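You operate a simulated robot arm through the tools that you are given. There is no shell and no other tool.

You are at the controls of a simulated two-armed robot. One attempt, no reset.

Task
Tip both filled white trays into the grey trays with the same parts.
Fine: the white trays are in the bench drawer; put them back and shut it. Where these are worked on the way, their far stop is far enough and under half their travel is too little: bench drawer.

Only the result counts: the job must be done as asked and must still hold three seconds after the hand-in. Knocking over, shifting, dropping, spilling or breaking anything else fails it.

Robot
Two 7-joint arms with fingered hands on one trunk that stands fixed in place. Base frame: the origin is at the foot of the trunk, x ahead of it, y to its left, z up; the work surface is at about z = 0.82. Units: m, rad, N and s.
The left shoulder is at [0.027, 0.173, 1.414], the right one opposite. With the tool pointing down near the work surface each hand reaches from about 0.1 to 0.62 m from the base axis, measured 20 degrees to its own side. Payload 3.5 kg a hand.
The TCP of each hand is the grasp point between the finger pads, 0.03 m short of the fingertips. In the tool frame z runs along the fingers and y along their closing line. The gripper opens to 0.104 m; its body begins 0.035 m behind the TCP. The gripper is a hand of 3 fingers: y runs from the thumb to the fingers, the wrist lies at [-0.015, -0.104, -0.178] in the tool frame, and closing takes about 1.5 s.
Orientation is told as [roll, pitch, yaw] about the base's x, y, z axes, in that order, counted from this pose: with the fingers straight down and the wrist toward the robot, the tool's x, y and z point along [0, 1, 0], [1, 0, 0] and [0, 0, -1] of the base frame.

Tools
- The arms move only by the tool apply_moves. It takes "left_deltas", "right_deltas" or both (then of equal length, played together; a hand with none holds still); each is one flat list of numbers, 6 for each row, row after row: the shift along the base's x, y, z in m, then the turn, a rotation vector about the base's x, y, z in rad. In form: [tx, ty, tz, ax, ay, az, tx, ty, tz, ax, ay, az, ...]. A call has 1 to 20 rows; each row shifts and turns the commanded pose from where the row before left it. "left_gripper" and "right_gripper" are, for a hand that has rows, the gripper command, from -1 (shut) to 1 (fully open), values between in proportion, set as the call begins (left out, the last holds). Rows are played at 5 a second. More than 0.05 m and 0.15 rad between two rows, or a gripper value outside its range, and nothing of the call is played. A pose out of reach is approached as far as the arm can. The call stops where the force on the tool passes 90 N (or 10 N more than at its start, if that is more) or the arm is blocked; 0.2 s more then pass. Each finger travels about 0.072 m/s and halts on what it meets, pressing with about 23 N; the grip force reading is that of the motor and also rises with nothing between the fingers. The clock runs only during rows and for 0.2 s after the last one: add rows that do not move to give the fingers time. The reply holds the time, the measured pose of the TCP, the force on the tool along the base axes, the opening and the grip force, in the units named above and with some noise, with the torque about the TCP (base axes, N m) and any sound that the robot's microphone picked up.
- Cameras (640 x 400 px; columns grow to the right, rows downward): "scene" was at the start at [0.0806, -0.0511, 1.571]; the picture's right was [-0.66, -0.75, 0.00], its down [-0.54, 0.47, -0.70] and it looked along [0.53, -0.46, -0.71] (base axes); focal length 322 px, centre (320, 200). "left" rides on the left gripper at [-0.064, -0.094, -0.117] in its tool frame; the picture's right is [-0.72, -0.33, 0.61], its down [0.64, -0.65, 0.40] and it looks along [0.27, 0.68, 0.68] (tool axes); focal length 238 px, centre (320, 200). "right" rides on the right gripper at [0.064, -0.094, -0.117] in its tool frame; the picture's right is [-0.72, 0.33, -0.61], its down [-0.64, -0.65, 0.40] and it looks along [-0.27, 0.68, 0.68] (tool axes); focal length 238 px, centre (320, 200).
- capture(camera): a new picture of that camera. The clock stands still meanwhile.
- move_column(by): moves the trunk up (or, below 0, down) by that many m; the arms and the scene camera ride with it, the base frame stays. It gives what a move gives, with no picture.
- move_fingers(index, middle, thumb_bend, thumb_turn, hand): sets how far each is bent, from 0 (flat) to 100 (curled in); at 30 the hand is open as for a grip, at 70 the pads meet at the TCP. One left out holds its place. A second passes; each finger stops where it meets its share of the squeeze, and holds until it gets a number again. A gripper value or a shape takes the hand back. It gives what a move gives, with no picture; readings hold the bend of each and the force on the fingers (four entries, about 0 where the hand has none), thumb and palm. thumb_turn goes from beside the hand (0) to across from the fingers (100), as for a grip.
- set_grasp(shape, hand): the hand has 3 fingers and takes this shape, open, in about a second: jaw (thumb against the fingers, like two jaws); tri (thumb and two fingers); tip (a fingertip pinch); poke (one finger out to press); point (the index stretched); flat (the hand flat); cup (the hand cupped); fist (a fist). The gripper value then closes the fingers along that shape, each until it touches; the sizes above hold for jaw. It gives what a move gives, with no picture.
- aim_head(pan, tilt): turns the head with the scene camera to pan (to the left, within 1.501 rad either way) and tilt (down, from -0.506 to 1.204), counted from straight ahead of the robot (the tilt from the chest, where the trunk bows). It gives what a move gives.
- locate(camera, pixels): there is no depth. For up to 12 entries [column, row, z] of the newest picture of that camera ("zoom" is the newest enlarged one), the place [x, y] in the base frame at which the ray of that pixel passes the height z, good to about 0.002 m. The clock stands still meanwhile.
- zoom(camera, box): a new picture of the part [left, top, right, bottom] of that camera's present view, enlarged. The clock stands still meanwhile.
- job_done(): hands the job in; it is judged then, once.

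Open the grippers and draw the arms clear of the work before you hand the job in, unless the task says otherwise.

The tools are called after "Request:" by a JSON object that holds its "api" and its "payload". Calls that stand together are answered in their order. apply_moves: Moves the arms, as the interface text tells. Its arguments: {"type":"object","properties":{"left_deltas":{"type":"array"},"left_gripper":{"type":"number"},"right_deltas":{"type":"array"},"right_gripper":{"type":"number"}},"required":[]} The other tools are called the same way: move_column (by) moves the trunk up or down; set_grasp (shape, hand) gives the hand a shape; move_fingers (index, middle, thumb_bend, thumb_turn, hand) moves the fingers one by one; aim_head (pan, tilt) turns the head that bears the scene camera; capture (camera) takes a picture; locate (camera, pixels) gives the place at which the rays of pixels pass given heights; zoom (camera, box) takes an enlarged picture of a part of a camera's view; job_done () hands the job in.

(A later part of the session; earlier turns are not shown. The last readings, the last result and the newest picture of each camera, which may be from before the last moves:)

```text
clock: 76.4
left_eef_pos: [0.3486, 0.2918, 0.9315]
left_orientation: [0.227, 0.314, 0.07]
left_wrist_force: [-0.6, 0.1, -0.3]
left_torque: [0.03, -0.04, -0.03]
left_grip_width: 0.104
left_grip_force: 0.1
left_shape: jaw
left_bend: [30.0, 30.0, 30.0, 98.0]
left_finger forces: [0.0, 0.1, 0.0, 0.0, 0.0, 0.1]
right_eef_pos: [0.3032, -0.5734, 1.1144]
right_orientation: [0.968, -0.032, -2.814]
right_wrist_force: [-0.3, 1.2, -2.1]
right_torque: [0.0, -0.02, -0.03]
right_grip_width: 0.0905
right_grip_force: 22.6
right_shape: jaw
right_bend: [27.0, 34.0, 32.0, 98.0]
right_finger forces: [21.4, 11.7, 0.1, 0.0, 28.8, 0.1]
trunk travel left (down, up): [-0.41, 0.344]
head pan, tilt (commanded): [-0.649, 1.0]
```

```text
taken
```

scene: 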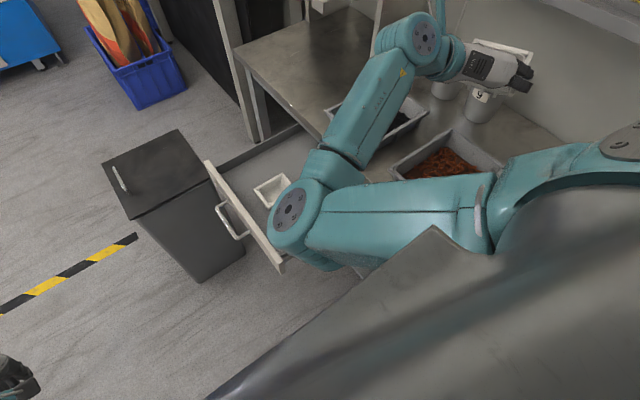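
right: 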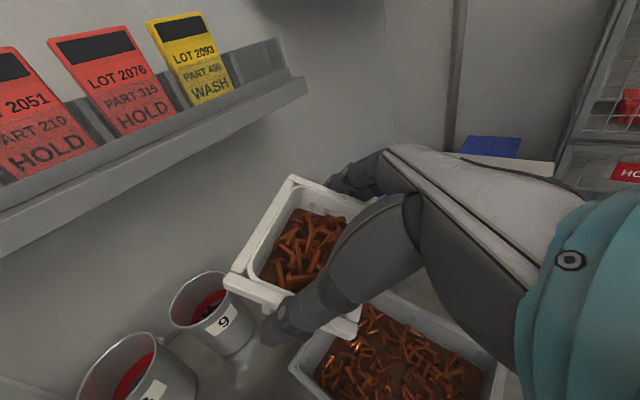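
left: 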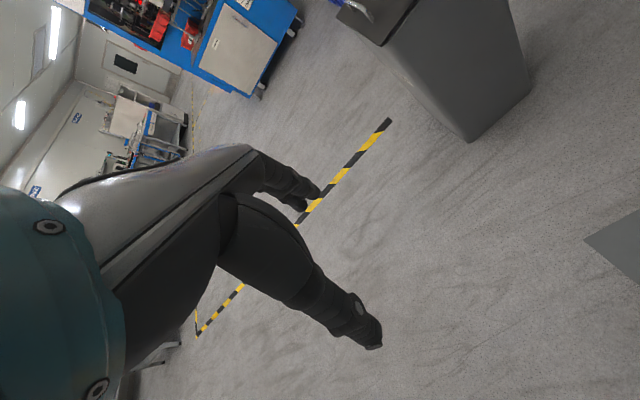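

The elbow moved out and the tray is centred over 21. I'll lower the trunk a little and keep pitching up, raising the hand to keep its height.

Request:
{"api": "move_column", "payload": {"by": -0.12}}

Request:
{"api": "apply_moves", "payload": {"right_deltas": [-0.003, 0, 0.013, -0.0947, -0.0322, 0, -0.003, 0, 0.013, -0.0947, -0.0322, 0, -0.003, 0, 0.013, -0.0947, -0.0322, 0, -0.003, 0, 0.013, -0.0947, -0.0322, 0]}}

Request:
{"api": "capture", "payload": {"camera": "scene"}}

Request:
{"api": "capture", "payload": {"camera": "right"}}

```text
clock: 77.9
left_eef_pos: [0.3486, 0.2909, 0.8125]
left_orientation: [0.228, 0.311, 0.069]
left_wrist_force: [-0.3, -0.9, 0.3]
left_torque: [0.02, 0.04, -0.02]
left_grip_width: 0.1037
left_grip_force: 0.1
left_shape: jaw
left_bend: [30.0, 30.0, 30.0, 98.0]
left_finger forces: [0.0, 0.0, 0.1, 0.0, 0.0, 0.0]
right_eef_pos: [0.3022, -0.5727, 0.9957]
right_orientation: [0.97, -0.033, -2.813]
right_wrist_force: [-0.2, -0.4, -2.3]
right_torque: [0.06, 0.01, 0.01]
right_grip_width: 0.0906
right_grip_force: 23.1
right_shape: jaw
right_bend: [27.0, 34.0, 32.0, 98.0]
right_finger forces: [21.3, 11.8, 0.1, 0.1, 28.7, 0.0]
trunk travel left (down, up): [-0.29, 0.464]
head pan, tilt (commanded): [-0.649, 1.0]
```

```text
clock: 78.9
left_eef_pos: [0.3477, 0.2921, 0.8128]
left_orientation: [0.227, 0.312, 0.068]
left_wrist_force: [-0.6, 0.1, -0.9]
left_torque: [0.01, 0.01, 0.0]
left_grip_width: 0.1039
left_grip_force: 0.0
left_shape: jaw
left_bend: [30.0, 30.0, 30.0, 98.0]
left_finger forces: [0.0, 0.0, 0.1, 0.1, 0.1, 0.0]
right_eef_pos: [0.2899, -0.5774, 1.0557]
right_orientation: [1.389, -0.015, -2.834]
right_wrist_force: [-0.8, 0.3, -2.5]
right_torque: [0.09, 0.0, -0.03]
right_grip_width: 0.0903
right_grip_force: 22.4
right_shape: jaw
right_bend: [27.0, 34.0, 32.0, 98.0]
right_finger forces: [21.3, 11.7, 0.1, 0.0, 29.0, 0.0]
trunk travel left (down, up): [-0.29, 0.464]
head pan, tilt (commanded): [-0.649, 1.0]
```

```text
taken
```

scene: 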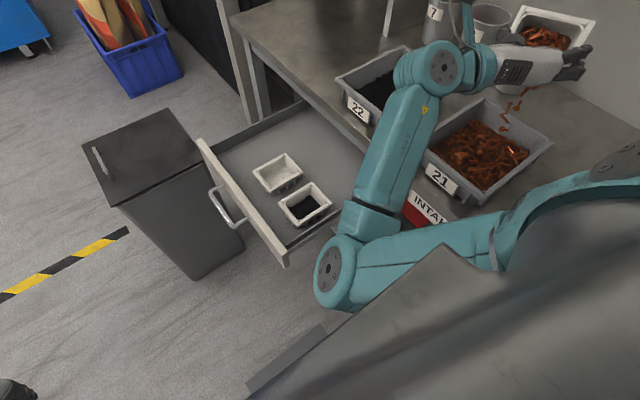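

```text
taken
```

right: 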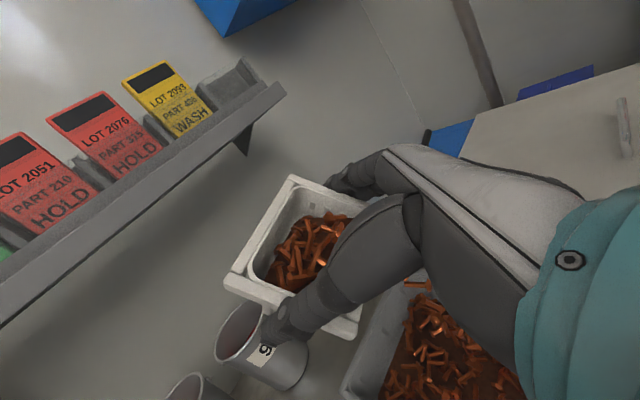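

Parts are already falling near (508,110). I'll zoom in to see whether they go into tray 21.

Request:
{"api": "zoom", "payload": {"camera": "scene", "box": [400, 0, 620, 210]}}

Request:
{"api": "locate", "payload": {"camera": "scene", "pixels": [[485, 98, 0.87], [553, 142, 0.87], [480, 204, 0.87], [422, 150, 0.87], [515, 95, 0.95], [505, 125, 0.9]]}}

```text
1.90 times, centred on (510, 105) of scene
```

zoom: 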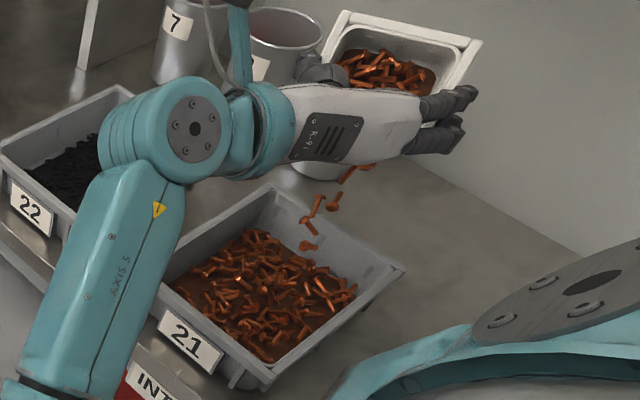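

```text
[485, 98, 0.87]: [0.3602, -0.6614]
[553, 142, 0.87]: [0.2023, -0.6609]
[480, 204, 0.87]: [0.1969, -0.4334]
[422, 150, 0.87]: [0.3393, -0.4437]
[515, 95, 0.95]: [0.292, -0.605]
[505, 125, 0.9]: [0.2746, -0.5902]
```

The parts are falling inside tray 21 (around (0.275,-0.59)). I'll keep pitching slowly with pauses.

Request:
{"api": "apply_moves", "payload": {"right_deltas": [0, 0, 0.004, -0.0473, -0.016, 0, 0, 0, 0.004, -0.0473, -0.016, 0, 0, 0, 0, 0, 0, 0, 0, 0, 0.004, -0.0473, -0.016, 0, 0, 0, 0.004, -0.0473, -0.016, 0, 0, 0, 0, 0, 0, 0, 0, 0, 0.004, -0.0473, -0.016, 0, 0, 0, 0.004, -0.0473, -0.016, 0, 0, 0, 0, 0, 0, 0]}}

Request:
{"api": "zoom", "payload": {"camera": "scene", "box": [400, 0, 620, 210]}}

Request:
{"api": "capture", "payload": {"camera": "right"}}

```text
clock: 80.9
left_eef_pos: [0.348, 0.2908, 0.8119]
left_orientation: [0.226, 0.313, 0.068]
left_wrist_force: [-0.3, -0.6, 0.3]
left_torque: [0.01, -0.02, 0.0]
left_grip_width: 0.1038
left_grip_force: 0.0
left_shape: jaw
left_bend: [30.0, 30.0, 30.0, 98.0]
left_finger forces: [0.1, 0.0, 0.1, 0.0, 0.0, 0.1]
right_eef_pos: [0.2907, -0.5727, 1.0696]
right_orientation: [1.667, -0.026, -2.828]
right_wrist_force: [0.2, -0.5, -1.6]
right_torque: [0.06, -0.01, 0.0]
right_grip_width: 0.0904
right_grip_force: 22.5
right_shape: jaw
right_bend: [27.0, 34.0, 32.0, 98.0]
right_finger forces: [21.4, 11.6, 0.1, 0.1, 29.0, 0.0]
trunk travel left (down, up): [-0.29, 0.464]
head pan, tilt (commanded): [-0.649, 1.0]
```

```text
1.90 times, centred on (510, 105) of scene
```

zoom: 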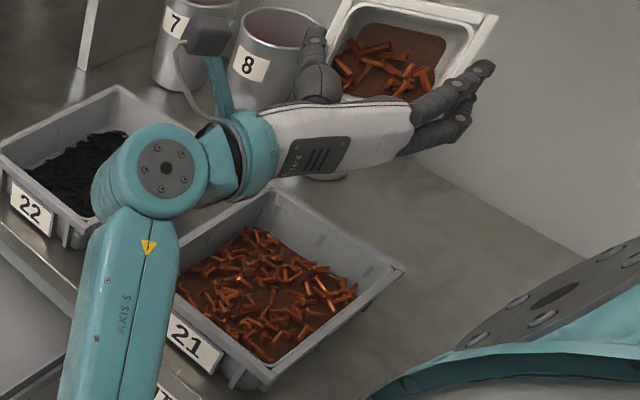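

```text
taken
```

right: 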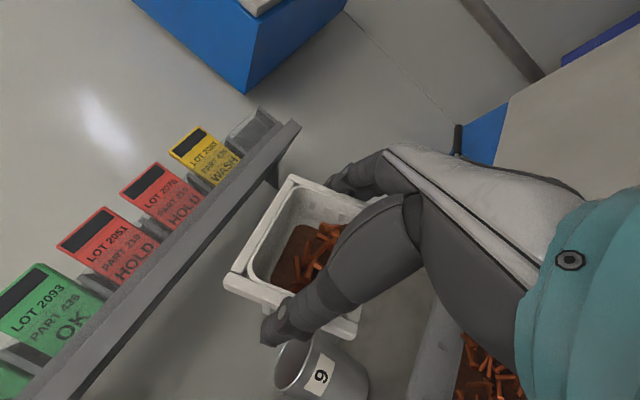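

About half has poured and nothing is on the bench. I'll lower the trunk 0.05 and keep pitching, with the hand rising to compensate.

Request:
{"api": "move_column", "payload": {"by": -0.05}}

Request:
{"api": "apply_moves", "payload": {"right_deltas": [0, 0, 0.008, -0.0473, -0.016, 0, 0, 0, 0.008, -0.0473, -0.016, 0, 0, 0, 0, 0, 0, 0, 0, 0, 0.008, -0.0473, -0.016, 0, 0, 0, 0.008, -0.0473, -0.016, 0, 0, 0, 0, 0, 0, 0, 0, 0, 0.008, -0.0473, -0.016, 0, 0, 0, 0.008, -0.0473, -0.016, 0, 0, 0, 0, 0, 0, 0]}}

Request:
{"api": "zoom", "payload": {"camera": "scene", "box": [400, 0, 640, 210]}}

Request:
{"api": "capture", "payload": {"camera": "right"}}

```text
clock: 81.8
left_eef_pos: [0.3479, 0.2913, 0.763]
left_orientation: [0.227, 0.31, 0.068]
left_wrist_force: [0.4, 0.2, 0.4]
left_torque: [-0.01, -0.01, 0.0]
left_grip_width: 0.104
left_grip_force: 0.1
left_shape: jaw
left_bend: [30.0, 30.0, 30.0, 98.0]
left_finger forces: [0.0, 0.1, 0.0, 0.0, 0.0, 0.0]
right_eef_pos: [0.2892, -0.5747, 1.0207]
right_orientation: [1.672, -0.025, -2.835]
right_wrist_force: [0.0, 0.3, -1.6]
right_torque: [0.0, 0.02, 0.01]
right_grip_width: 0.0909
right_grip_force: 23.3
right_shape: jaw
right_bend: [27.0, 34.0, 32.0, 98.0]
right_finger forces: [21.3, 11.6, 0.0, 0.1, 29.1, 0.0]
trunk travel left (down, up): [-0.24, 0.514]
head pan, tilt (commanded): [-0.649, 1.0]
```

```text
clock: 83.8
left_eef_pos: [0.3475, 0.2924, 0.7614]
left_orientation: [0.226, 0.313, 0.068]
left_wrist_force: [-0.3, -0.6, -0.3]
left_torque: [-0.01, 0.02, -0.03]
left_grip_width: 0.1042
left_grip_force: 0.2
left_shape: jaw
left_bend: [30.0, 30.0, 30.0, 98.0]
left_finger forces: [0.0, 0.0, 0.0, 0.1, 0.0, 0.1]
right_eef_pos: [0.2915, -0.5737, 1.0684]
right_orientation: [1.97, -0.02, -2.841]
right_wrist_force: [1.3, -0.5, -0.4]
right_torque: [-0.01, 0.03, -0.03]
right_grip_width: 0.0906
right_grip_force: 23.8
right_shape: jaw
right_bend: [27.0, 34.0, 32.0, 98.0]
right_finger forces: [21.4, 11.7, 0.0, 0.0, 29.2, 0.0]
trunk travel left (down, up): [-0.24, 0.514]
head pan, tilt (commanded): [-0.649, 1.0]
```

```text
1.90 times, centred on (520, 105) of scene
```

zoom: 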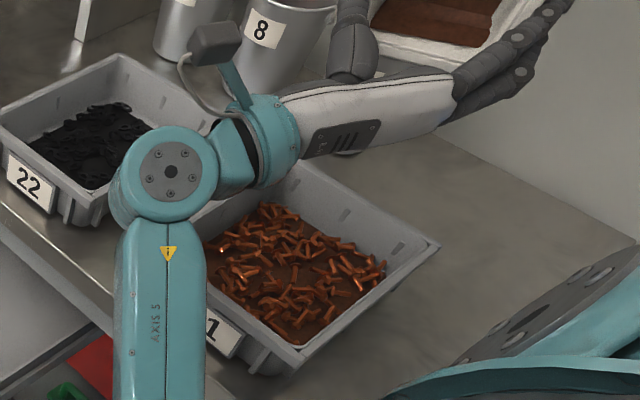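

```text
taken
```

right: 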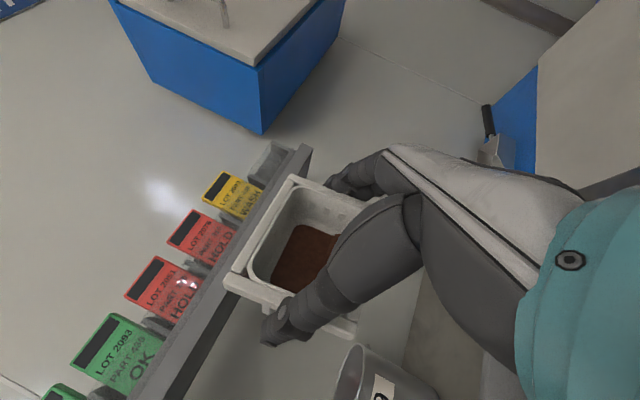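

The loose screws are out (load down to ~0.4 N), but I see a brown layer at the bottom and can't be sure some parts aren't left. I'll pitch further, to about 120°, still over tray 21.

Request:
{"api": "move_column", "payload": {"by": -0.05}}

Request:
{"api": "apply_moves", "payload": {"right_deltas": [0, 0, 0.01, -0.0663, -0.0225, 0, 0, 0, 0.01, -0.0663, -0.0225, 0, 0, 0, 0.01, -0.0663, -0.0225, 0, 0, 0, 0.01, -0.0663, -0.0225, 0, 0, 0, 0.01, -0.0663, -0.0225, 0, 0, 0, 0.01, -0.0663, -0.0225, 0, 0, 0, 0, 0, 0, 0, 0, 0, 0, 0, 0, 0]}}

Request:
{"api": "capture", "payload": {"camera": "right"}}

Request:
{"api": "capture", "payload": {"camera": "scene"}}

```text
clock: 84.8
left_eef_pos: [0.3482, 0.2922, 0.7119]
left_orientation: [0.227, 0.311, 0.068]
left_wrist_force: [-0.4, -0.1, 0.0]
left_torque: [-0.01, 0.0, 0.02]
left_grip_width: 0.1039
left_grip_force: 0.1
left_shape: jaw
left_bend: [30.0, 30.0, 30.0, 98.0]
left_finger forces: [0.0, 0.0, 0.0, 0.0, 0.1, 0.0]
right_eef_pos: [0.2885, -0.5745, 1.019]
right_orientation: [1.97, -0.017, -2.84]
right_wrist_force: [0.3, 0.1, -0.5]
right_torque: [0.04, 0.02, 0.0]
right_grip_width: 0.0905
right_grip_force: 22.5
right_shape: jaw
right_bend: [27.0, 34.0, 32.0, 98.0]
right_finger forces: [21.3, 11.6, 0.1, 0.0, 29.0, 0.0]
trunk travel left (down, up): [-0.19, 0.564]
head pan, tilt (commanded): [-0.649, 1.0]
```

```text
clock: 86.1
left_eef_pos: [0.3508, 0.2991, 0.7086]
left_orientation: [0.212, 0.314, 0.065]
left_wrist_force: [-0.3, 0.8, 0.3]
left_torque: [0.0, 0.05, 0.04]
left_grip_width: 0.1039
left_grip_force: 0.0
left_shape: jaw
left_bend: [30.0, 30.0, 30.0, 98.0]
left_finger forces: [0.0, 0.1, 0.0, 0.0, 0.0, 0.0]
right_eef_pos: [0.2921, -0.5484, 0.9909]
right_orientation: [2.088, 0.075, -2.885]
right_wrist_force: [0.6, 0.1, -0.3]
right_torque: [0.02, 0.0, 0.03]
right_grip_width: 0.0904
right_grip_force: 22.6
right_shape: jaw
right_bend: [27.0, 35.0, 32.0, 98.0]
right_finger forces: [21.2, 11.4, 0.0, 0.1, 29.5, 0.1]
right hand out of reach, approached as far as the arm can: row 6
trunk travel left (down, up): [-0.19, 0.564]
head pan, tilt (commanded): [-0.649, 1.0]
stopped in row 6 (right hand): the arm was blocked; the commanded pose is now the measured one
```

```text
taken
```

right: 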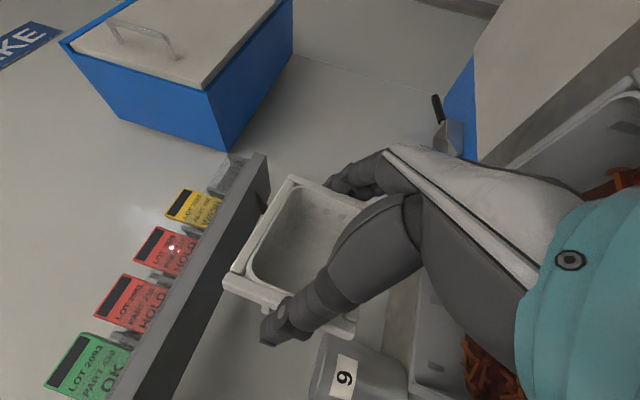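

```text
taken
```

scene: 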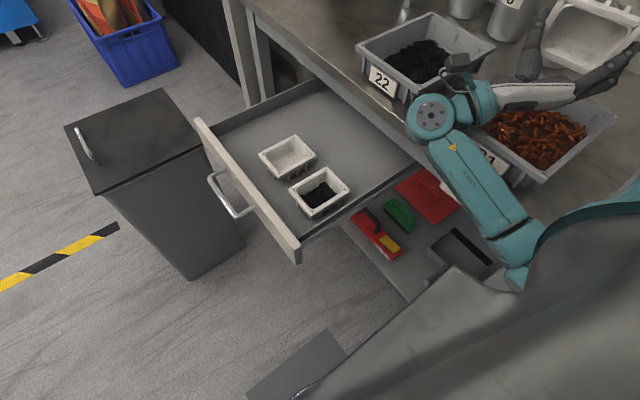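

The white tray is now empty (the brown layer is gone). The arm was blocked at the end, so I'll raise the trunk 0.1 to get clear and then check that nothing was disturbed.

Request:
{"api": "move_column", "payload": {"by": 0.1}}

Request:
{"api": "capture", "payload": {"camera": "scene"}}

Request:
{"api": "zoom", "payload": {"camera": "scene", "box": [350, 0, 640, 220]}}

```text
clock: 87.5
left_eef_pos: [0.3489, 0.2912, 0.8109]
left_orientation: [0.227, 0.312, 0.066]
left_wrist_force: [0.6, -0.7, -1.2]
left_torque: [0.0, 0.01, 0.0]
left_grip_width: 0.1039
left_grip_force: 0.1
left_shape: jaw
left_bend: [30.0, 30.0, 30.0, 98.0]
left_finger forces: [0.0, 0.1, 0.1, 0.1, 0.0, 0.0]
right_eef_pos: [0.2887, -0.5628, 1.085]
right_orientation: [2.084, 0.064, -2.891]
right_wrist_force: [0.3, -0.5, -1.6]
right_torque: [-0.01, 0.03, 0.0]
right_grip_width: 0.0905
right_grip_force: 23.1
right_shape: jaw
right_bend: [27.0, 35.0, 32.0, 98.0]
right_finger forces: [21.1, 11.5, 0.0, 0.0, 29.7, 0.0]
trunk travel left (down, up): [-0.29, 0.464]
head pan, tilt (commanded): [-0.649, 1.0]
```

```text
taken
```

scene: 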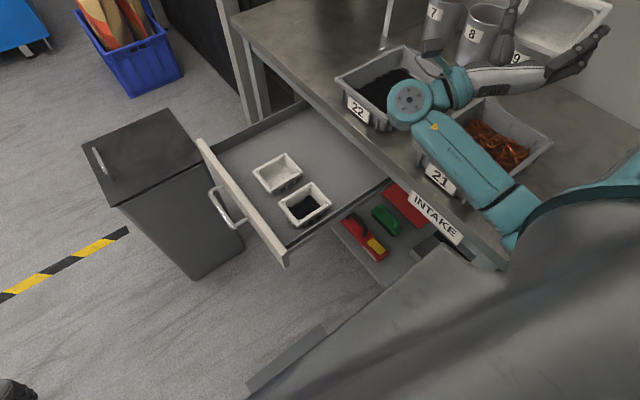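

```text
1.82 times, centred on (495, 110) of scene
```

zoom: 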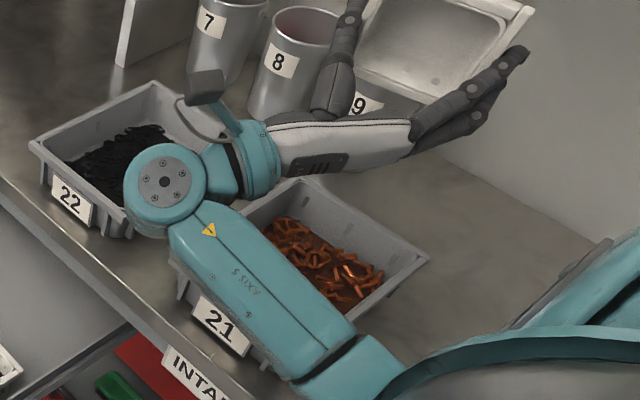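

Nothing looks disturbed: tray 21's corners are at the same pixels as before. I'll pitch the hand back down step by step at this place.

Request:
{"api": "apply_moves", "payload": {"right_deltas": [0, -0.002, 0, 0.097, 0.025, 0, 0, -0.002, 0, 0.097, 0.025, 0, 0, -0.002, 0, 0.097, 0.025, 0, 0, -0.002, 0, 0.097, 0.025, 0, 0, 0, 0, 0.097, 0.025, 0, 0, 0, 0, 0.097, 0.025, 0]}}

Request:
{"api": "capture", "payload": {"camera": "scene"}}

```text
clock: 88.9
left_eef_pos: [0.3481, 0.2919, 0.8122]
left_orientation: [0.227, 0.313, 0.069]
left_wrist_force: [0.0, -0.3, 0.6]
left_torque: [0.01, -0.02, 0.01]
left_grip_width: 0.1038
left_grip_force: 0.1
left_shape: jaw
left_bend: [30.0, 30.0, 30.0, 98.0]
left_finger forces: [0.1, 0.0, 0.1, 0.0, 0.1, 0.0]
right_eef_pos: [0.2887, -0.5682, 1.0861]
right_orientation: [1.478, 0.049, -2.927]
right_wrist_force: [0.2, 0.2, -0.3]
right_torque: [0.02, 0.03, -0.01]
right_grip_width: 0.0907
right_grip_force: 23.3
right_shape: jaw
right_bend: [27.0, 35.0, 32.0, 98.0]
right_finger forces: [20.9, 11.4, 0.0, 0.0, 30.6, 0.1]
trunk travel left (down, up): [-0.29, 0.464]
head pan, tilt (commanded): [-0.649, 1.0]
```

```text
taken
```

scene: 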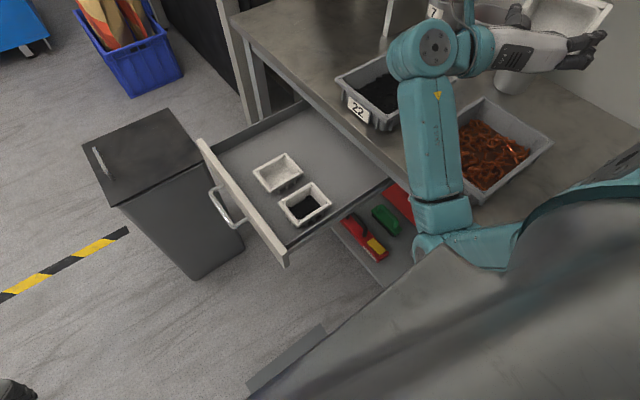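

Going back well. I'll keep pitching down to near level and turn the heading back left a little.

Request:
{"api": "apply_moves", "payload": {"right_deltas": [0, 0, 0, 0.097, 0.025, 0, 0, 0, 0, 0.097, 0.025, 0, 0, 0, 0, 0.097, 0.025, 0, 0, 0, 0, 0.097, 0.025, 0, 0, 0, 0, 0.097, 0.025, 0]}}

Request:
{"api": "move_column", "payload": {"by": 0.12}}

Request:
{"api": "capture", "payload": {"camera": "scene"}}

```text
clock: 90.1
left_eef_pos: [0.3486, 0.2912, 0.8121]
left_orientation: [0.227, 0.314, 0.068]
left_wrist_force: [-0.3, 0.8, 0.1]
left_torque: [-0.01, -0.03, 0.03]
left_grip_width: 0.1039
left_grip_force: 0.0
left_shape: jaw
left_bend: [30.0, 30.0, 30.0, 98.0]
left_finger forces: [0.0, 0.0, 0.0, 0.1, 0.0, 0.0]
right_eef_pos: [0.2879, -0.5701, 1.0857]
right_orientation: [0.977, 0.025, -2.948]
right_wrist_force: [0.5, 0.5, -0.6]
right_torque: [0.04, 0.01, -0.01]
right_grip_width: 0.0904
right_grip_force: 23.0
right_shape: jaw
right_bend: [27.0, 35.0, 32.0, 98.0]
right_finger forces: [21.0, 11.3, 0.0, 0.0, 31.0, 0.0]
trunk travel left (down, up): [-0.29, 0.464]
head pan, tilt (commanded): [-0.649, 1.0]
```

```text
clock: 91.6
left_eef_pos: [0.3488, 0.2912, 0.9319]
left_orientation: [0.227, 0.314, 0.067]
left_wrist_force: [-0.3, 0.1, -0.9]
left_torque: [-0.04, -0.01, 0.02]
left_grip_width: 0.1038
left_grip_force: 0.0
left_shape: jaw
left_bend: [30.0, 30.0, 30.0, 98.0]
left_finger forces: [0.0, 0.0, 0.0, 0.1, 0.1, 0.0]
right_eef_pos: [0.289, -0.5691, 1.2066]
right_orientation: [0.98, 0.026, -2.947]
right_wrist_force: [-0.4, 0.1, -0.9]
right_torque: [0.04, 0.03, -0.01]
right_grip_width: 0.0905
right_grip_force: 23.4
right_shape: jaw
right_bend: [27.0, 35.0, 32.0, 98.0]
right_finger forces: [20.8, 11.3, 0.0, 0.0, 30.7, 0.1]
trunk travel left (down, up): [-0.41, 0.344]
head pan, tilt (commanded): [-0.649, 1.0]
```

```text
taken
```

scene: 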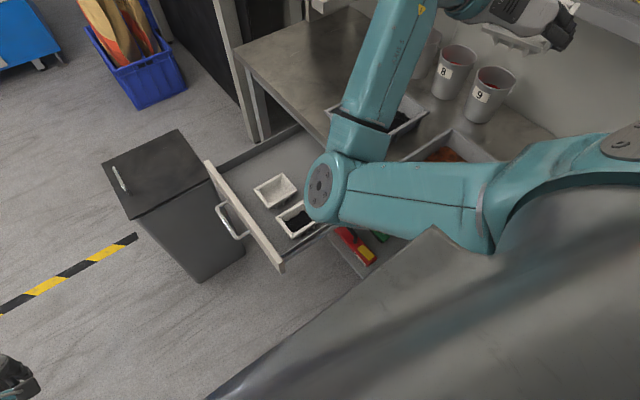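

The arm is back in the elbow-in posture. I'll turn the heading back left while moving off tray 21 towards the front.

Request:
{"api": "apply_moves", "payload": {"right_deltas": [0.006, 0.01, -0.004, 0, 0, 0.07, 0.006, 0.01, -0.004, 0, 0, 0.07, 0.006, 0.01, -0.004, 0, 0, 0.07, 0.01, 0.012, -0.004, 0, 0, 0.07, 0.01, 0.012, -0.004, 0, 0, 0.07, 0.01, 0.012, -0.004, 0, 0, 0.07, 0.01, 0.012, -0.004, 0, 0, 0.07, 0.01, 0.012, -0.004, 0, 0, 0.07]}}

Request:
{"api": "capture", "payload": {"camera": "scene"}}

```text
clock: 93.4
left_eef_pos: [0.3494, 0.2919, 0.9311]
left_orientation: [0.227, 0.313, 0.068]
left_wrist_force: [-0.3, -0.3, -0.4]
left_torque: [0.01, 0.02, 0.03]
left_grip_width: 0.1039
left_grip_force: 0.0
left_shape: jaw
left_bend: [30.0, 30.0, 30.0, 98.0]
left_finger forces: [0.1, 0.0, 0.0, 0.0, 0.1, 0.1]
right_eef_pos: [0.3675, -0.4912, 1.232]
right_orientation: [1.106, 0.129, -2.407]
right_wrist_force: [-0.1, -0.6, 0.0]
right_torque: [0.0, -0.03, -0.01]
right_grip_width: 0.0908
right_grip_force: 22.6
right_shape: jaw
right_bend: [27.0, 35.0, 32.0, 98.0]
right_finger forces: [20.9, 11.2, 0.0, 0.0, 30.7, 0.0]
trunk travel left (down, up): [-0.41, 0.344]
head pan, tilt (commanded): [-0.649, 1.0]
stopped in row 8 (right hand): the arm was blocked; the commanded pose is now the measured one
```

```text
taken
```

scene: 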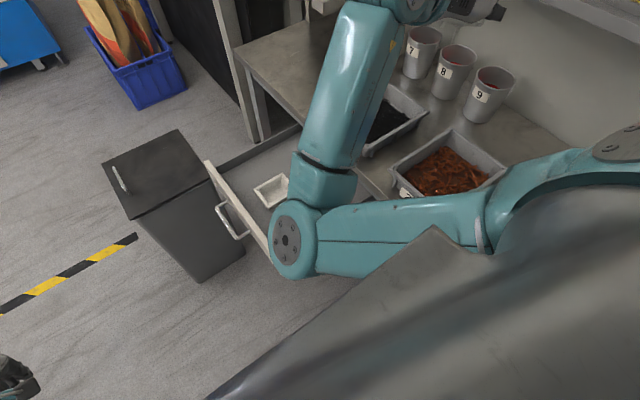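

The elbow brushed the chest again. I'll move outward (forward) while pitching down, which frees it.

Request:
{"api": "apply_moves", "payload": {"right_deltas": [0.016, 0.006, -0.006, 0.059, 0.054, 0, 0.016, 0.006, -0.01, 0.059, 0.054, 0, 0.016, 0.006, -0.012, 0.059, 0.054, 0, 0.016, 0.008, -0.012, 0.059, 0.054, 0, 0.016, 0.008, -0.012, 0.059, 0.054, 0, 0.016, 0.008, -0.012, 0.059, 0.054, 0, 0.016, 0.008, -0.012, 0.059, 0.054, 0]}}

Request:
{"api": "capture", "payload": {"camera": "scene"}}

```text
clock: 95.0
left_eef_pos: [0.3484, 0.2919, 0.9315]
left_orientation: [0.227, 0.312, 0.068]
left_wrist_force: [0.5, 0.4, 0.0]
left_torque: [-0.01, 0.01, 0.01]
left_grip_width: 0.1041
left_grip_force: 0.0
left_shape: jaw
left_bend: [30.0, 30.0, 30.0, 98.0]
left_finger forces: [0.0, 0.0, 0.0, 0.1, 0.1, 0.1]
right_eef_pos: [0.4828, -0.4402, 1.1527]
right_orientation: [0.535, 0.108, -2.471]
right_wrist_force: [0.6, -1.0, -0.1]
right_torque: [0.0, 0.01, -0.01]
right_grip_width: 0.0907
right_grip_force: 23.3
right_shape: jaw
right_bend: [27.0, 35.0, 32.0, 98.0]
right_finger forces: [20.6, 11.3, 0.1, 0.0, 30.7, 0.0]
trunk travel left (down, up): [-0.41, 0.344]
head pan, tilt (commanded): [-0.649, 1.0]
```

```text
taken
```

scene: 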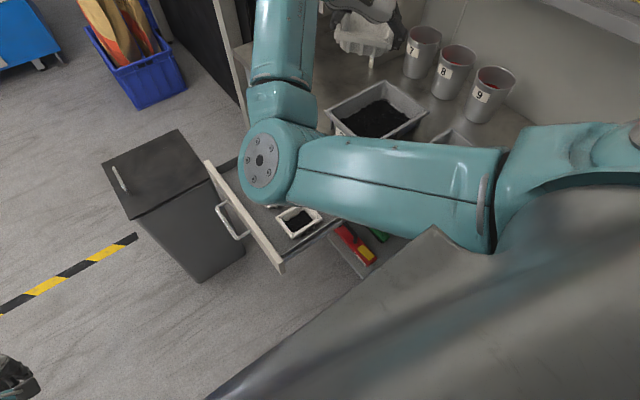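

Good posture again. I'll level the tray (small correction), then swing back to heading 0 over the copper tray's place at (0.686,-0.254), z≈1.03.

Request:
{"api": "apply_moves", "payload": {"right_deltas": [0, 0, 0, 0.009, 0.053, 0, 0, 0, 0, 0.009, 0.053, 0, 0, 0, 0, 0.009, 0.053, 0, 0.014, 0.0155, -0.01, 0, 0, 0.075, 0.014, 0.0155, -0.01, 0, 0, 0.075, 0.014, 0.0155, -0.01, 0, 0, 0.075, 0.014, 0.0155, -0.01, 0, 0, 0.075, 0.014, 0.0155, -0.01, 0, 0, 0.075, 0.014, 0.0155, -0.01, 0, 0, 0.075, 0.014, 0.0155, -0.01, 0, 0, 0.075, 0.014, 0.0155, -0.01, 0, 0, 0.075, 0.014, 0.0155, -0.01, 0, 0, 0.075, 0.014, 0.0155, -0.01, 0, 0, 0.075, 0.014, 0.0155, -0.01, 0, 0, 0.075, 0.014, 0.0155, -0.01, 0, 0, 0.073]}}

Request:
{"api": "capture", "payload": {"camera": "right"}}

Request:
{"api": "capture", "payload": {"camera": "scene"}}

```text
clock: 98.2
left_eef_pos: [0.349, 0.293, 0.9312]
left_orientation: [0.227, 0.312, 0.068]
left_wrist_force: [0.5, 0.0, 0.1]
left_torque: [-0.01, 0.02, 0.0]
left_grip_width: 0.104
left_grip_force: 0.2
left_shape: jaw
left_bend: [30.0, 30.0, 30.0, 98.0]
left_finger forces: [0.0, 0.0, 0.0, 0.0, 0.0, 0.1]
right_eef_pos: [0.6486, -0.2523, 1.0343]
right_orientation: [0.416, 0.0, -1.58]
right_wrist_force: [1.0, 0.4, -0.4]
right_torque: [0.01, -0.02, 0.02]
right_grip_width: 0.0906
right_grip_force: 23.3
right_shape: jaw
right_bend: [27.0, 35.0, 32.0, 98.0]
right_finger forces: [20.5, 11.2, 0.0, 0.1, 30.7, 0.0]
trunk travel left (down, up): [-0.41, 0.344]
head pan, tilt (commanded): [-0.649, 1.0]
```

```text
taken
```

right: 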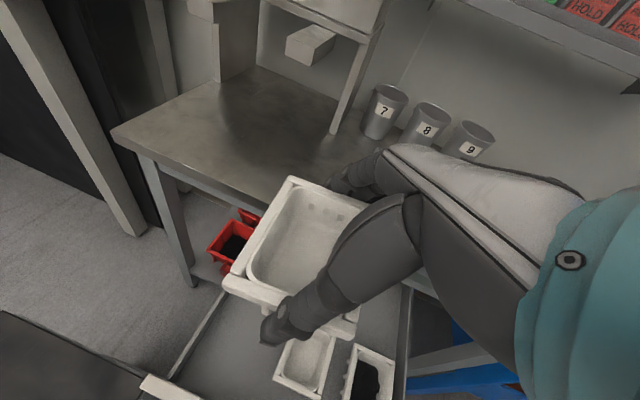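

```text
taken
```

scene: 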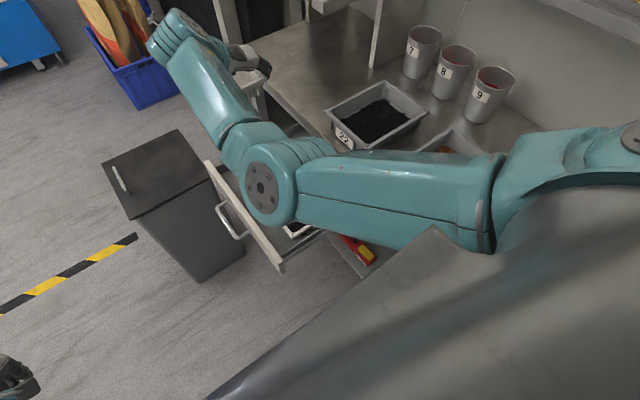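

The tray is empty and still well held. I'll go out to x≈0.685 above its place.

Request:
{"api": "apply_moves", "payload": {"right_deltas": [0.013, -0.0005, 0, 0, 0, 0.002, 0.013, -0.0005, 0, 0, 0, 0.002, 0.012, -0.0005, 0, 0, 0, 0.002, 0, 0, 0, 0, 0, 0]}}

Request:
{"api": "move_column", "payload": {"by": -0.26}}

Request:
{"api": "capture", "payload": {"camera": "right"}}

Request:
{"api": "zoom", "payload": {"camera": "scene", "box": [180, 30, 380, 200]}}

```text
clock: 99.2
left_eef_pos: [0.3486, 0.2926, 0.931]
left_orientation: [0.227, 0.312, 0.069]
left_wrist_force: [-0.1, 0.8, -0.3]
left_torque: [0.01, 0.0, -0.02]
left_grip_width: 0.1042
left_grip_force: 0.1
left_shape: jaw
left_bend: [30.0, 30.0, 30.0, 98.0]
left_finger forces: [0.0, 0.0, 0.0, 0.0, 0.1, 0.0]
right_eef_pos: [0.6864, -0.2539, 1.0347]
right_orientation: [0.417, 0.001, -1.573]
right_wrist_force: [-0.2, -0.6, -0.1]
right_torque: [-0.02, 0.01, 0.04]
right_grip_width: 0.0909
right_grip_force: 22.5
right_shape: jaw
right_bend: [27.0, 35.0, 32.0, 98.0]
right_finger forces: [20.4, 11.2, 0.0, 0.0, 30.7, 0.1]
trunk travel left (down, up): [-0.41, 0.344]
head pan, tilt (commanded): [-0.649, 1.0]
```

```text
clock: 101.9
left_eef_pos: [0.3493, 0.2924, 0.6719]
left_orientation: [0.226, 0.312, 0.068]
left_wrist_force: [0.1, -0.3, 0.0]
left_torque: [-0.01, 0.0, -0.01]
left_grip_width: 0.1039
left_grip_force: 0.1
left_shape: jaw
left_bend: [30.0, 30.0, 30.0, 98.0]
left_finger forces: [0.0, 0.0, 0.0, 0.0, 0.0, 0.1]
right_eef_pos: [0.6858, -0.2547, 0.7733]
right_orientation: [0.417, -0.001, -1.574]
right_wrist_force: [0.0, 0.3, 0.5]
right_torque: [-0.04, 0.0, -0.01]
right_grip_width: 0.0905
right_grip_force: 22.6
right_shape: jaw
right_bend: [27.0, 35.0, 32.0, 98.0]
right_finger forces: [20.5, 11.0, 0.1, 0.1, 30.8, 0.1]
trunk travel left (down, up): [-0.15, 0.604]
head pan, tilt (commanded): [-0.649, 1.0]
```

```text
taken
```

right: 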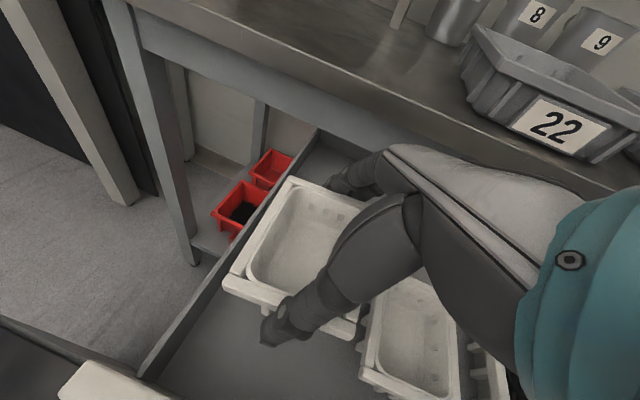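

```text
2.35 times, centred on (280, 115) of scene
```

zoom: 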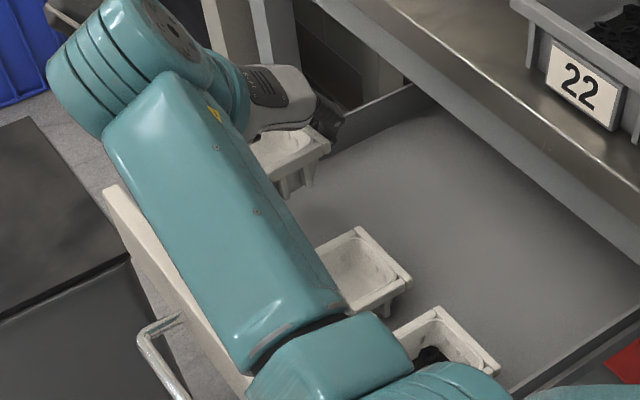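

It's directly above its place with tray B clear. I'll lower 0.055 and check the reading before setting it down.

Request:
{"api": "move_column", "payload": {"by": -0.055}}

Request:
{"api": "capture", "payload": {"camera": "right"}}

Request:
{"api": "zoom", "payload": {"camera": "scene", "box": [200, 20, 360, 140]}}

```text
clock: 102.9
left_eef_pos: [0.3483, 0.2923, 0.6177]
left_orientation: [0.226, 0.312, 0.068]
left_wrist_force: [0.8, -0.7, -0.1]
left_torque: [-0.02, 0.03, -0.01]
left_grip_width: 0.1039
left_grip_force: 0.2
left_shape: jaw
left_bend: [30.0, 30.0, 30.0, 98.0]
left_finger forces: [0.0, 0.0, 0.0, 0.0, 0.0, 0.0]
right_eef_pos: [0.6865, -0.2551, 0.7191]
right_orientation: [0.417, -0.001, -1.576]
right_wrist_force: [-0.2, 0.0, 0.0]
right_torque: [0.03, 0.02, -0.03]
right_grip_width: 0.0908
right_grip_force: 23.2
right_shape: jaw
right_bend: [27.0, 35.0, 32.0, 98.0]
right_finger forces: [20.6, 11.1, 0.0, 0.0, 30.7, 0.0]
trunk travel left (down, up): [-0.095, 0.659]
head pan, tilt (commanded): [-0.649, 1.0]
```

```text
taken
```

right: 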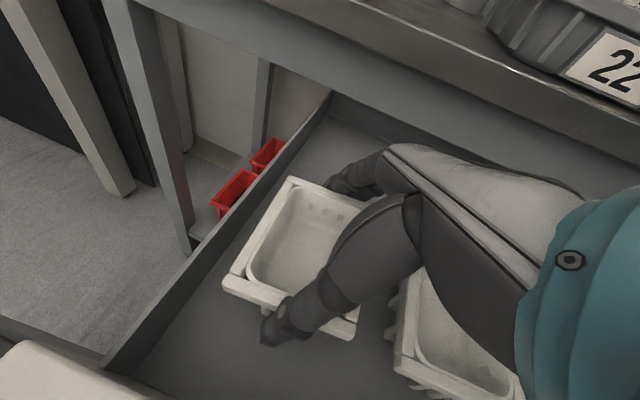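

```text
3.33 times, centred on (280, 80) of scene
```

zoom: 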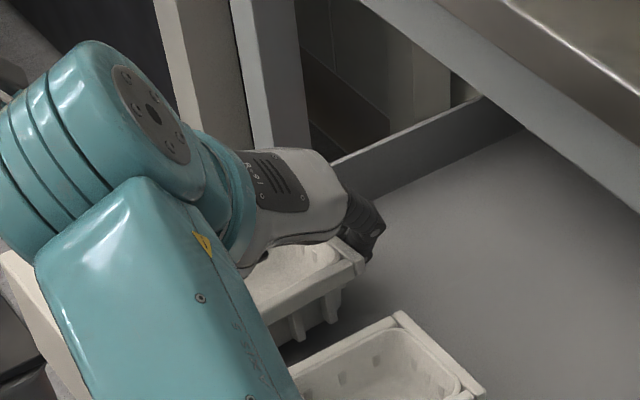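

No contact yet. I'll lower another 0.011 to about the height where it was picked up.

Request:
{"api": "move_column", "payload": {"by": -0.011}}

```text
clock: 103.5
left_eef_pos: [0.3479, 0.2922, 0.6066]
left_orientation: [0.226, 0.309, 0.068]
left_wrist_force: [-0.1, -0.7, 0.0]
left_torque: [-0.01, -0.02, -0.02]
left_grip_width: 0.1038
left_grip_force: 0.1
left_shape: jaw
left_bend: [30.0, 30.0, 30.0, 98.0]
left_finger forces: [0.0, 0.0, 0.0, 0.0, 0.1, 0.1]
right_eef_pos: [0.686, -0.2538, 0.7104]
right_orientation: [0.421, -0.003, -1.573]
right_wrist_force: [-1.3, -2.0, 12.8]
right_torque: [0.44, -0.18, 0.1]
right_grip_width: 0.0905
right_grip_force: 23.3
right_shape: jaw
right_bend: [27.0, 35.0, 32.0, 97.0]
right_finger forces: [22.2, 11.8, 0.0, 0.0, 34.4, 0.0]
trunk travel left (down, up): [-0.084, 0.67]
head pan, tilt (commanded): [-0.649, 1.0]
```

The tray touched down (12.8 N upward). I'll open the grip.

Request:
{"api": "apply_moves", "payload": {"right_deltas": [0, 0, 0, 0, 0, 0, 0, 0, 0, 0, 0, 0, 0, 0, 0, 0, 0, 0, 0, 0, 0, 0, 0, 0, 0, 0, 0, 0, 0, 0, 0, 0, 0, 0, 0, 0], "right_gripper": 1.0}}

Request:
{"api": "capture", "payload": {"camera": "right"}}

```text
clock: 104.9
left_eef_pos: [0.3479, 0.2933, 0.6069]
left_orientation: [0.227, 0.311, 0.068]
left_wrist_force: [-0.5, 0.3, -0.2]
left_torque: [0.02, 0.01, 0.0]
left_grip_width: 0.1039
left_grip_force: 0.0
left_shape: jaw
left_bend: [30.0, 30.0, 30.0, 98.0]
left_finger forces: [0.0, 0.0, 0.1, 0.0, 0.0, 0.0]
right_eef_pos: [0.6856, -0.2541, 0.71]
right_orientation: [0.416, -0.001, -1.575]
right_wrist_force: [0.0, -0.3, 13.0]
right_torque: [0.18, -0.03, 0.02]
right_grip_width: 0.1038
right_grip_force: 0.0
right_shape: jaw
right_bend: [28.0, 30.0, 26.0, 96.0]
right_finger forces: [5.4, 0.0, 0.0, 0.1, 7.7, 0.0]
trunk travel left (down, up): [-0.084, 0.67]
head pan, tilt (commanded): [-0.649, 1.0]
```

```text
taken
```

right: 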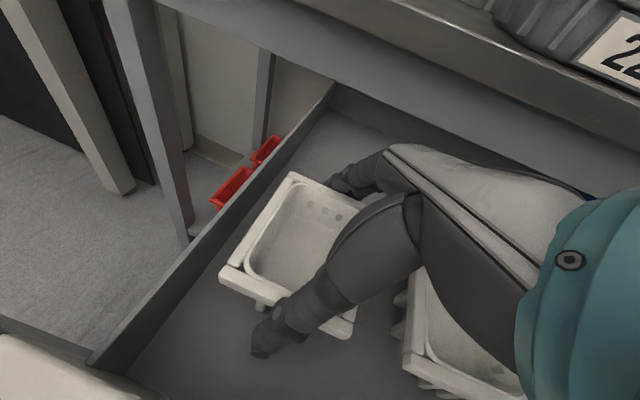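

The pads still press lightly on the rim (5–8 N), so lifting could drag the tray. I'll spread the fingers wider with move_fingers before lifting.

Request:
{"api": "move_fingers", "payload": {"hand": "right", "index": 20, "middle": 20, "thumb_bend": 19}}

Request:
{"api": "capture", "payload": {"camera": "right"}}

```text
clock: 105.9
left_eef_pos: [0.3477, 0.2918, 0.6054]
left_orientation: [0.226, 0.313, 0.068]
left_wrist_force: [-0.4, 0.4, -0.8]
left_torque: [-0.02, 0.0, 0.0]
left_grip_width: 0.1039
left_grip_force: 0.0
left_shape: jaw
left_bend: [30.0, 30.0, 30.0, 98.0]
left_finger forces: [0.0, 0.0, 0.1, 0.0, 0.1, 0.0]
right_eef_pos: [0.6857, -0.2537, 0.7069]
right_orientation: [0.416, 0.0, -1.575]
right_wrist_force: [0.3, 0.8, 0.1]
right_torque: [-0.01, -0.02, 0.0]
right_grip_width: 0.1261
right_grip_force: 0.0
right_shape: fingers
right_bend: [20.0, 20.0, 19.0, 97.0]
right_finger forces: [0.0, 0.0, 0.0, 0.0, 0.0, 0.1]
trunk travel left (down, up): [-0.084, 0.67]
head pan, tilt (commanded): [-0.649, 1.0]
```

```text
taken
```

right: 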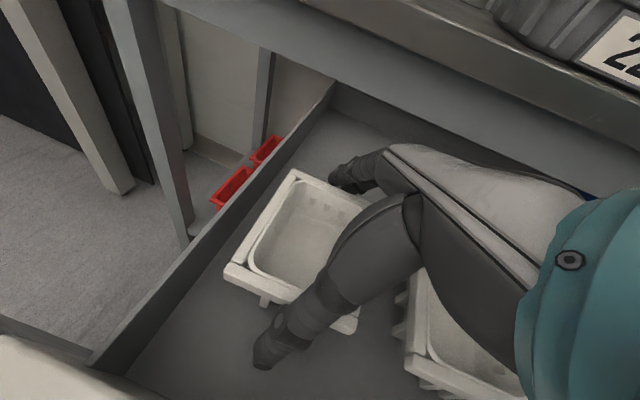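

All contact is gone (width 0.126). I'll lift with the trunk and check that the tray stays.

Request:
{"api": "move_column", "payload": {"by": 0.1}}

Request:
{"api": "capture", "payload": {"camera": "right"}}

Request:
{"api": "capture", "payload": {"camera": "scene"}}

```text
clock: 107.2
left_eef_pos: [0.3475, 0.2923, 0.7059]
left_orientation: [0.227, 0.315, 0.066]
left_wrist_force: [1.0, 0.3, 0.1]
left_torque: [-0.06, 0.01, 0.02]
left_grip_width: 0.1039
left_grip_force: 0.0
left_shape: jaw
left_bend: [30.0, 30.0, 30.0, 98.0]
left_finger forces: [0.1, 0.0, 0.0, 0.0, 0.0, 0.0]
right_eef_pos: [0.6856, -0.2543, 0.807]
right_orientation: [0.414, 0.001, -1.576]
right_wrist_force: [-0.4, 0.3, 0.2]
right_torque: [-0.03, 0.0, 0.02]
right_grip_width: 0.1263
right_grip_force: 0.1
right_shape: fingers
right_bend: [20.0, 20.0, 19.0, 97.0]
right_finger forces: [0.1, 0.0, 0.0, 0.1, 0.0, 0.0]
trunk travel left (down, up): [-0.184, 0.57]
head pan, tilt (commanded): [-0.649, 1.0]
```

```text
taken
```

right: 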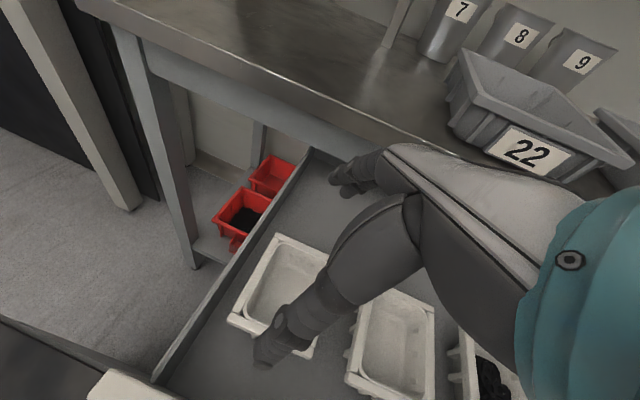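

```text
taken
```

scene: 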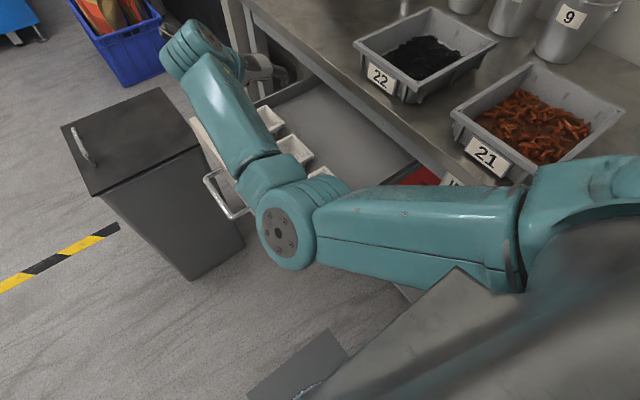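

The copper tray is back in its place. Next the dark tray: I'll raise the trunk 0.1, then retract to x≈0.464 while tilting the fingers slightly back (better for pouring and for elbow room).

Request:
{"api": "move_column", "payload": {"by": 0.1}}

Request:
{"api": "apply_moves", "payload": {"right_deltas": [-0.02, 0, -0.004, 0, 0.051, 0, -0.02, 0, -0.004, 0, 0.051, 0, -0.02, 0, -0.004, 0, 0.051, 0, -0.02, 0, -0.004, 0, 0.051, 0, -0.02, 0, -0.004, 0, 0.051, 0, -0.02, 0, -0.004, 0, 0.051, 0, -0.02, 0, -0.004, 0, 0.051, 0, -0.02, 0, -0.004, 0, 0.051, 0]}}

Request:
{"api": "capture", "payload": {"camera": "scene"}}

```text
clock: 108.5
left_eef_pos: [0.3482, 0.2924, 0.8055]
left_orientation: [0.225, 0.313, 0.069]
left_wrist_force: [0.7, 0.2, 0.3]
left_torque: [0.01, 0.01, -0.01]
left_grip_width: 0.1039
left_grip_force: 0.1
left_shape: jaw
left_bend: [30.0, 30.0, 30.0, 98.0]
left_finger forces: [0.2, 0.1, 0.1, 0.1, 0.0, 0.0]
right_eef_pos: [0.6869, -0.2547, 0.9059]
right_orientation: [0.416, -0.001, -1.574]
right_wrist_force: [0.8, -0.6, -0.2]
right_torque: [0.01, 0.04, 0.01]
right_grip_width: 0.1262
right_grip_force: 0.0
right_shape: fingers
right_bend: [20.0, 20.0, 19.0, 97.0]
right_finger forces: [0.0, 0.0, 0.0, 0.1, 0.0, 0.1]
trunk travel left (down, up): [-0.284, 0.47]
head pan, tilt (commanded): [-0.649, 1.0]
```

```text
clock: 110.3
left_eef_pos: [0.3485, 0.2914, 0.8059]
left_orientation: [0.226, 0.311, 0.068]
left_wrist_force: [-0.2, 0.0, 0.1]
left_torque: [0.03, 0.04, 0.01]
left_grip_width: 0.1039
left_grip_force: 0.1
left_shape: jaw
left_bend: [30.0, 30.0, 30.0, 98.0]
left_finger forces: [0.0, 0.1, 0.0, 0.0, 0.0, 0.0]
right_eef_pos: [0.5338, -0.264, 0.8884]
right_orientation: [0.037, -0.01, -1.59]
right_wrist_force: [-1.1, -0.5, -0.1]
right_torque: [0.0, -0.04, 0.01]
right_grip_width: 0.1262
right_grip_force: 0.1
right_shape: fingers
right_bend: [20.0, 20.0, 19.0, 97.0]
right_finger forces: [0.1, 0.0, 0.0, 0.0, 0.1, 0.0]
trunk travel left (down, up): [-0.284, 0.47]
head pan, tilt (commanded): [-0.649, 1.0]
```

```text
taken
```

scene: 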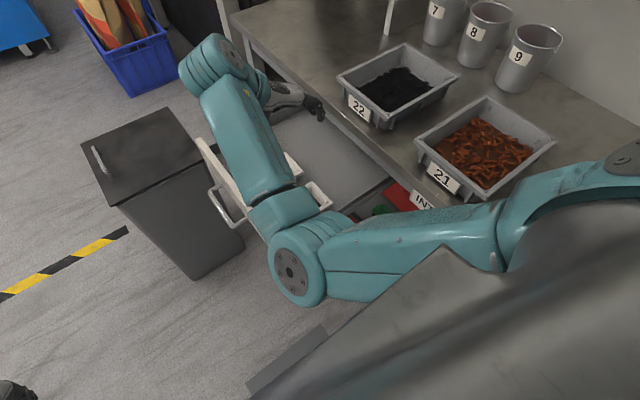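

The pose tracks with a ~1 cm offset, so the elbow may be close to the chest. I'll raise the trunk 0.1 (arm more extended downward) and continue to x≈0.47 while going down.

Request:
{"api": "move_column", "payload": {"by": 0.1}}

Request:
{"api": "apply_moves", "payload": {"right_deltas": [-0.005, 0.002, -0.02, 0, 0.015, 0.004, -0.01, 0.002, -0.02, 0, 0.015, 0.004, -0.01, 0.002, -0.02, 0, 0.015, 0.004, -0.01, 0.002, -0.02, 0, 0.015, 0.004, -0.01, 0.002, -0.02, 0, 0.015, 0.004, -0.01, 0.002, -0.02, 0, 0.015, 0]}}

Request:
{"api": "capture", "payload": {"camera": "scene"}}

Request:
{"api": "capture", "payload": {"camera": "right"}}

```text
clock: 111.7
left_eef_pos: [0.3487, 0.2914, 0.9052]
left_orientation: [0.228, 0.312, 0.069]
left_wrist_force: [0.4, -0.2, 1.0]
left_torque: [-0.02, 0.0, 0.01]
left_grip_width: 0.1037
left_grip_force: 0.1
left_shape: jaw
left_bend: [30.0, 30.0, 30.0, 98.0]
left_finger forces: [0.0, 0.1, 0.0, 0.0, 0.0, 0.0]
right_eef_pos: [0.526, -0.2663, 0.9757]
right_orientation: [0.008, -0.021, -1.589]
right_wrist_force: [0.0, -0.5, 0.1]
right_torque: [-0.01, 0.04, -0.04]
right_grip_width: 0.1262
right_grip_force: 0.2
right_shape: fingers
right_bend: [20.0, 20.0, 19.0, 97.0]
right_finger forces: [0.0, 0.0, 0.1, 0.1, 0.0, 0.0]
trunk travel left (down, up): [-0.384, 0.37]
head pan, tilt (commanded): [-0.649, 1.0]
```

```text
clock: 112.8
left_eef_pos: [0.3492, 0.2915, 0.9063]
left_orientation: [0.225, 0.313, 0.068]
left_wrist_force: [-0.9, -0.3, 0.4]
left_torque: [-0.01, -0.06, 0.01]
left_grip_width: 0.1038
left_grip_force: 0.1
left_shape: jaw
left_bend: [30.0, 30.0, 30.0, 98.0]
left_finger forces: [0.0, 0.1, 0.0, 0.1, 0.0, 0.0]
right_eef_pos: [0.5426, -0.2668, 0.9594]
right_orientation: [0.094, -0.025, -1.586]
right_wrist_force: [0.7, 0.0, 0.8]
right_torque: [-0.01, 0.03, 0.02]
right_grip_width: 0.1262
right_grip_force: 0.1
right_shape: fingers
right_bend: [20.0, 20.0, 19.0, 97.0]
right_finger forces: [0.1, 0.0, 0.1, 0.1, 0.0, 0.0]
trunk travel left (down, up): [-0.384, 0.37]
head pan, tilt (commanded): [-0.649, 1.0]
stopped in row 5 (right hand): the arm was blocked; the commanded pose is now the measured one
```

```text
taken
```

scene: 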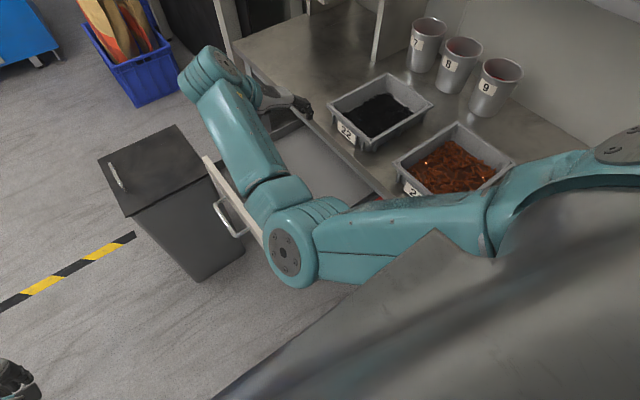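

```text
taken
```

right: 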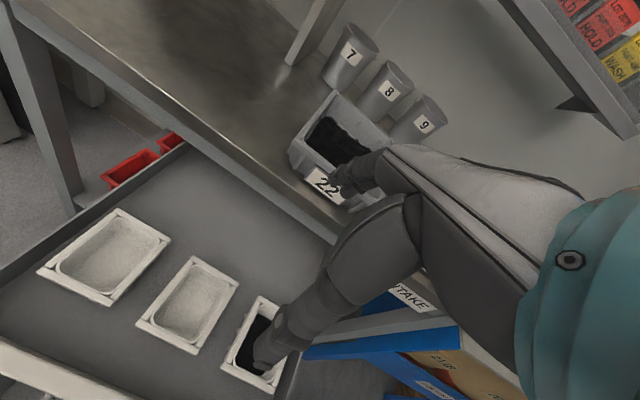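

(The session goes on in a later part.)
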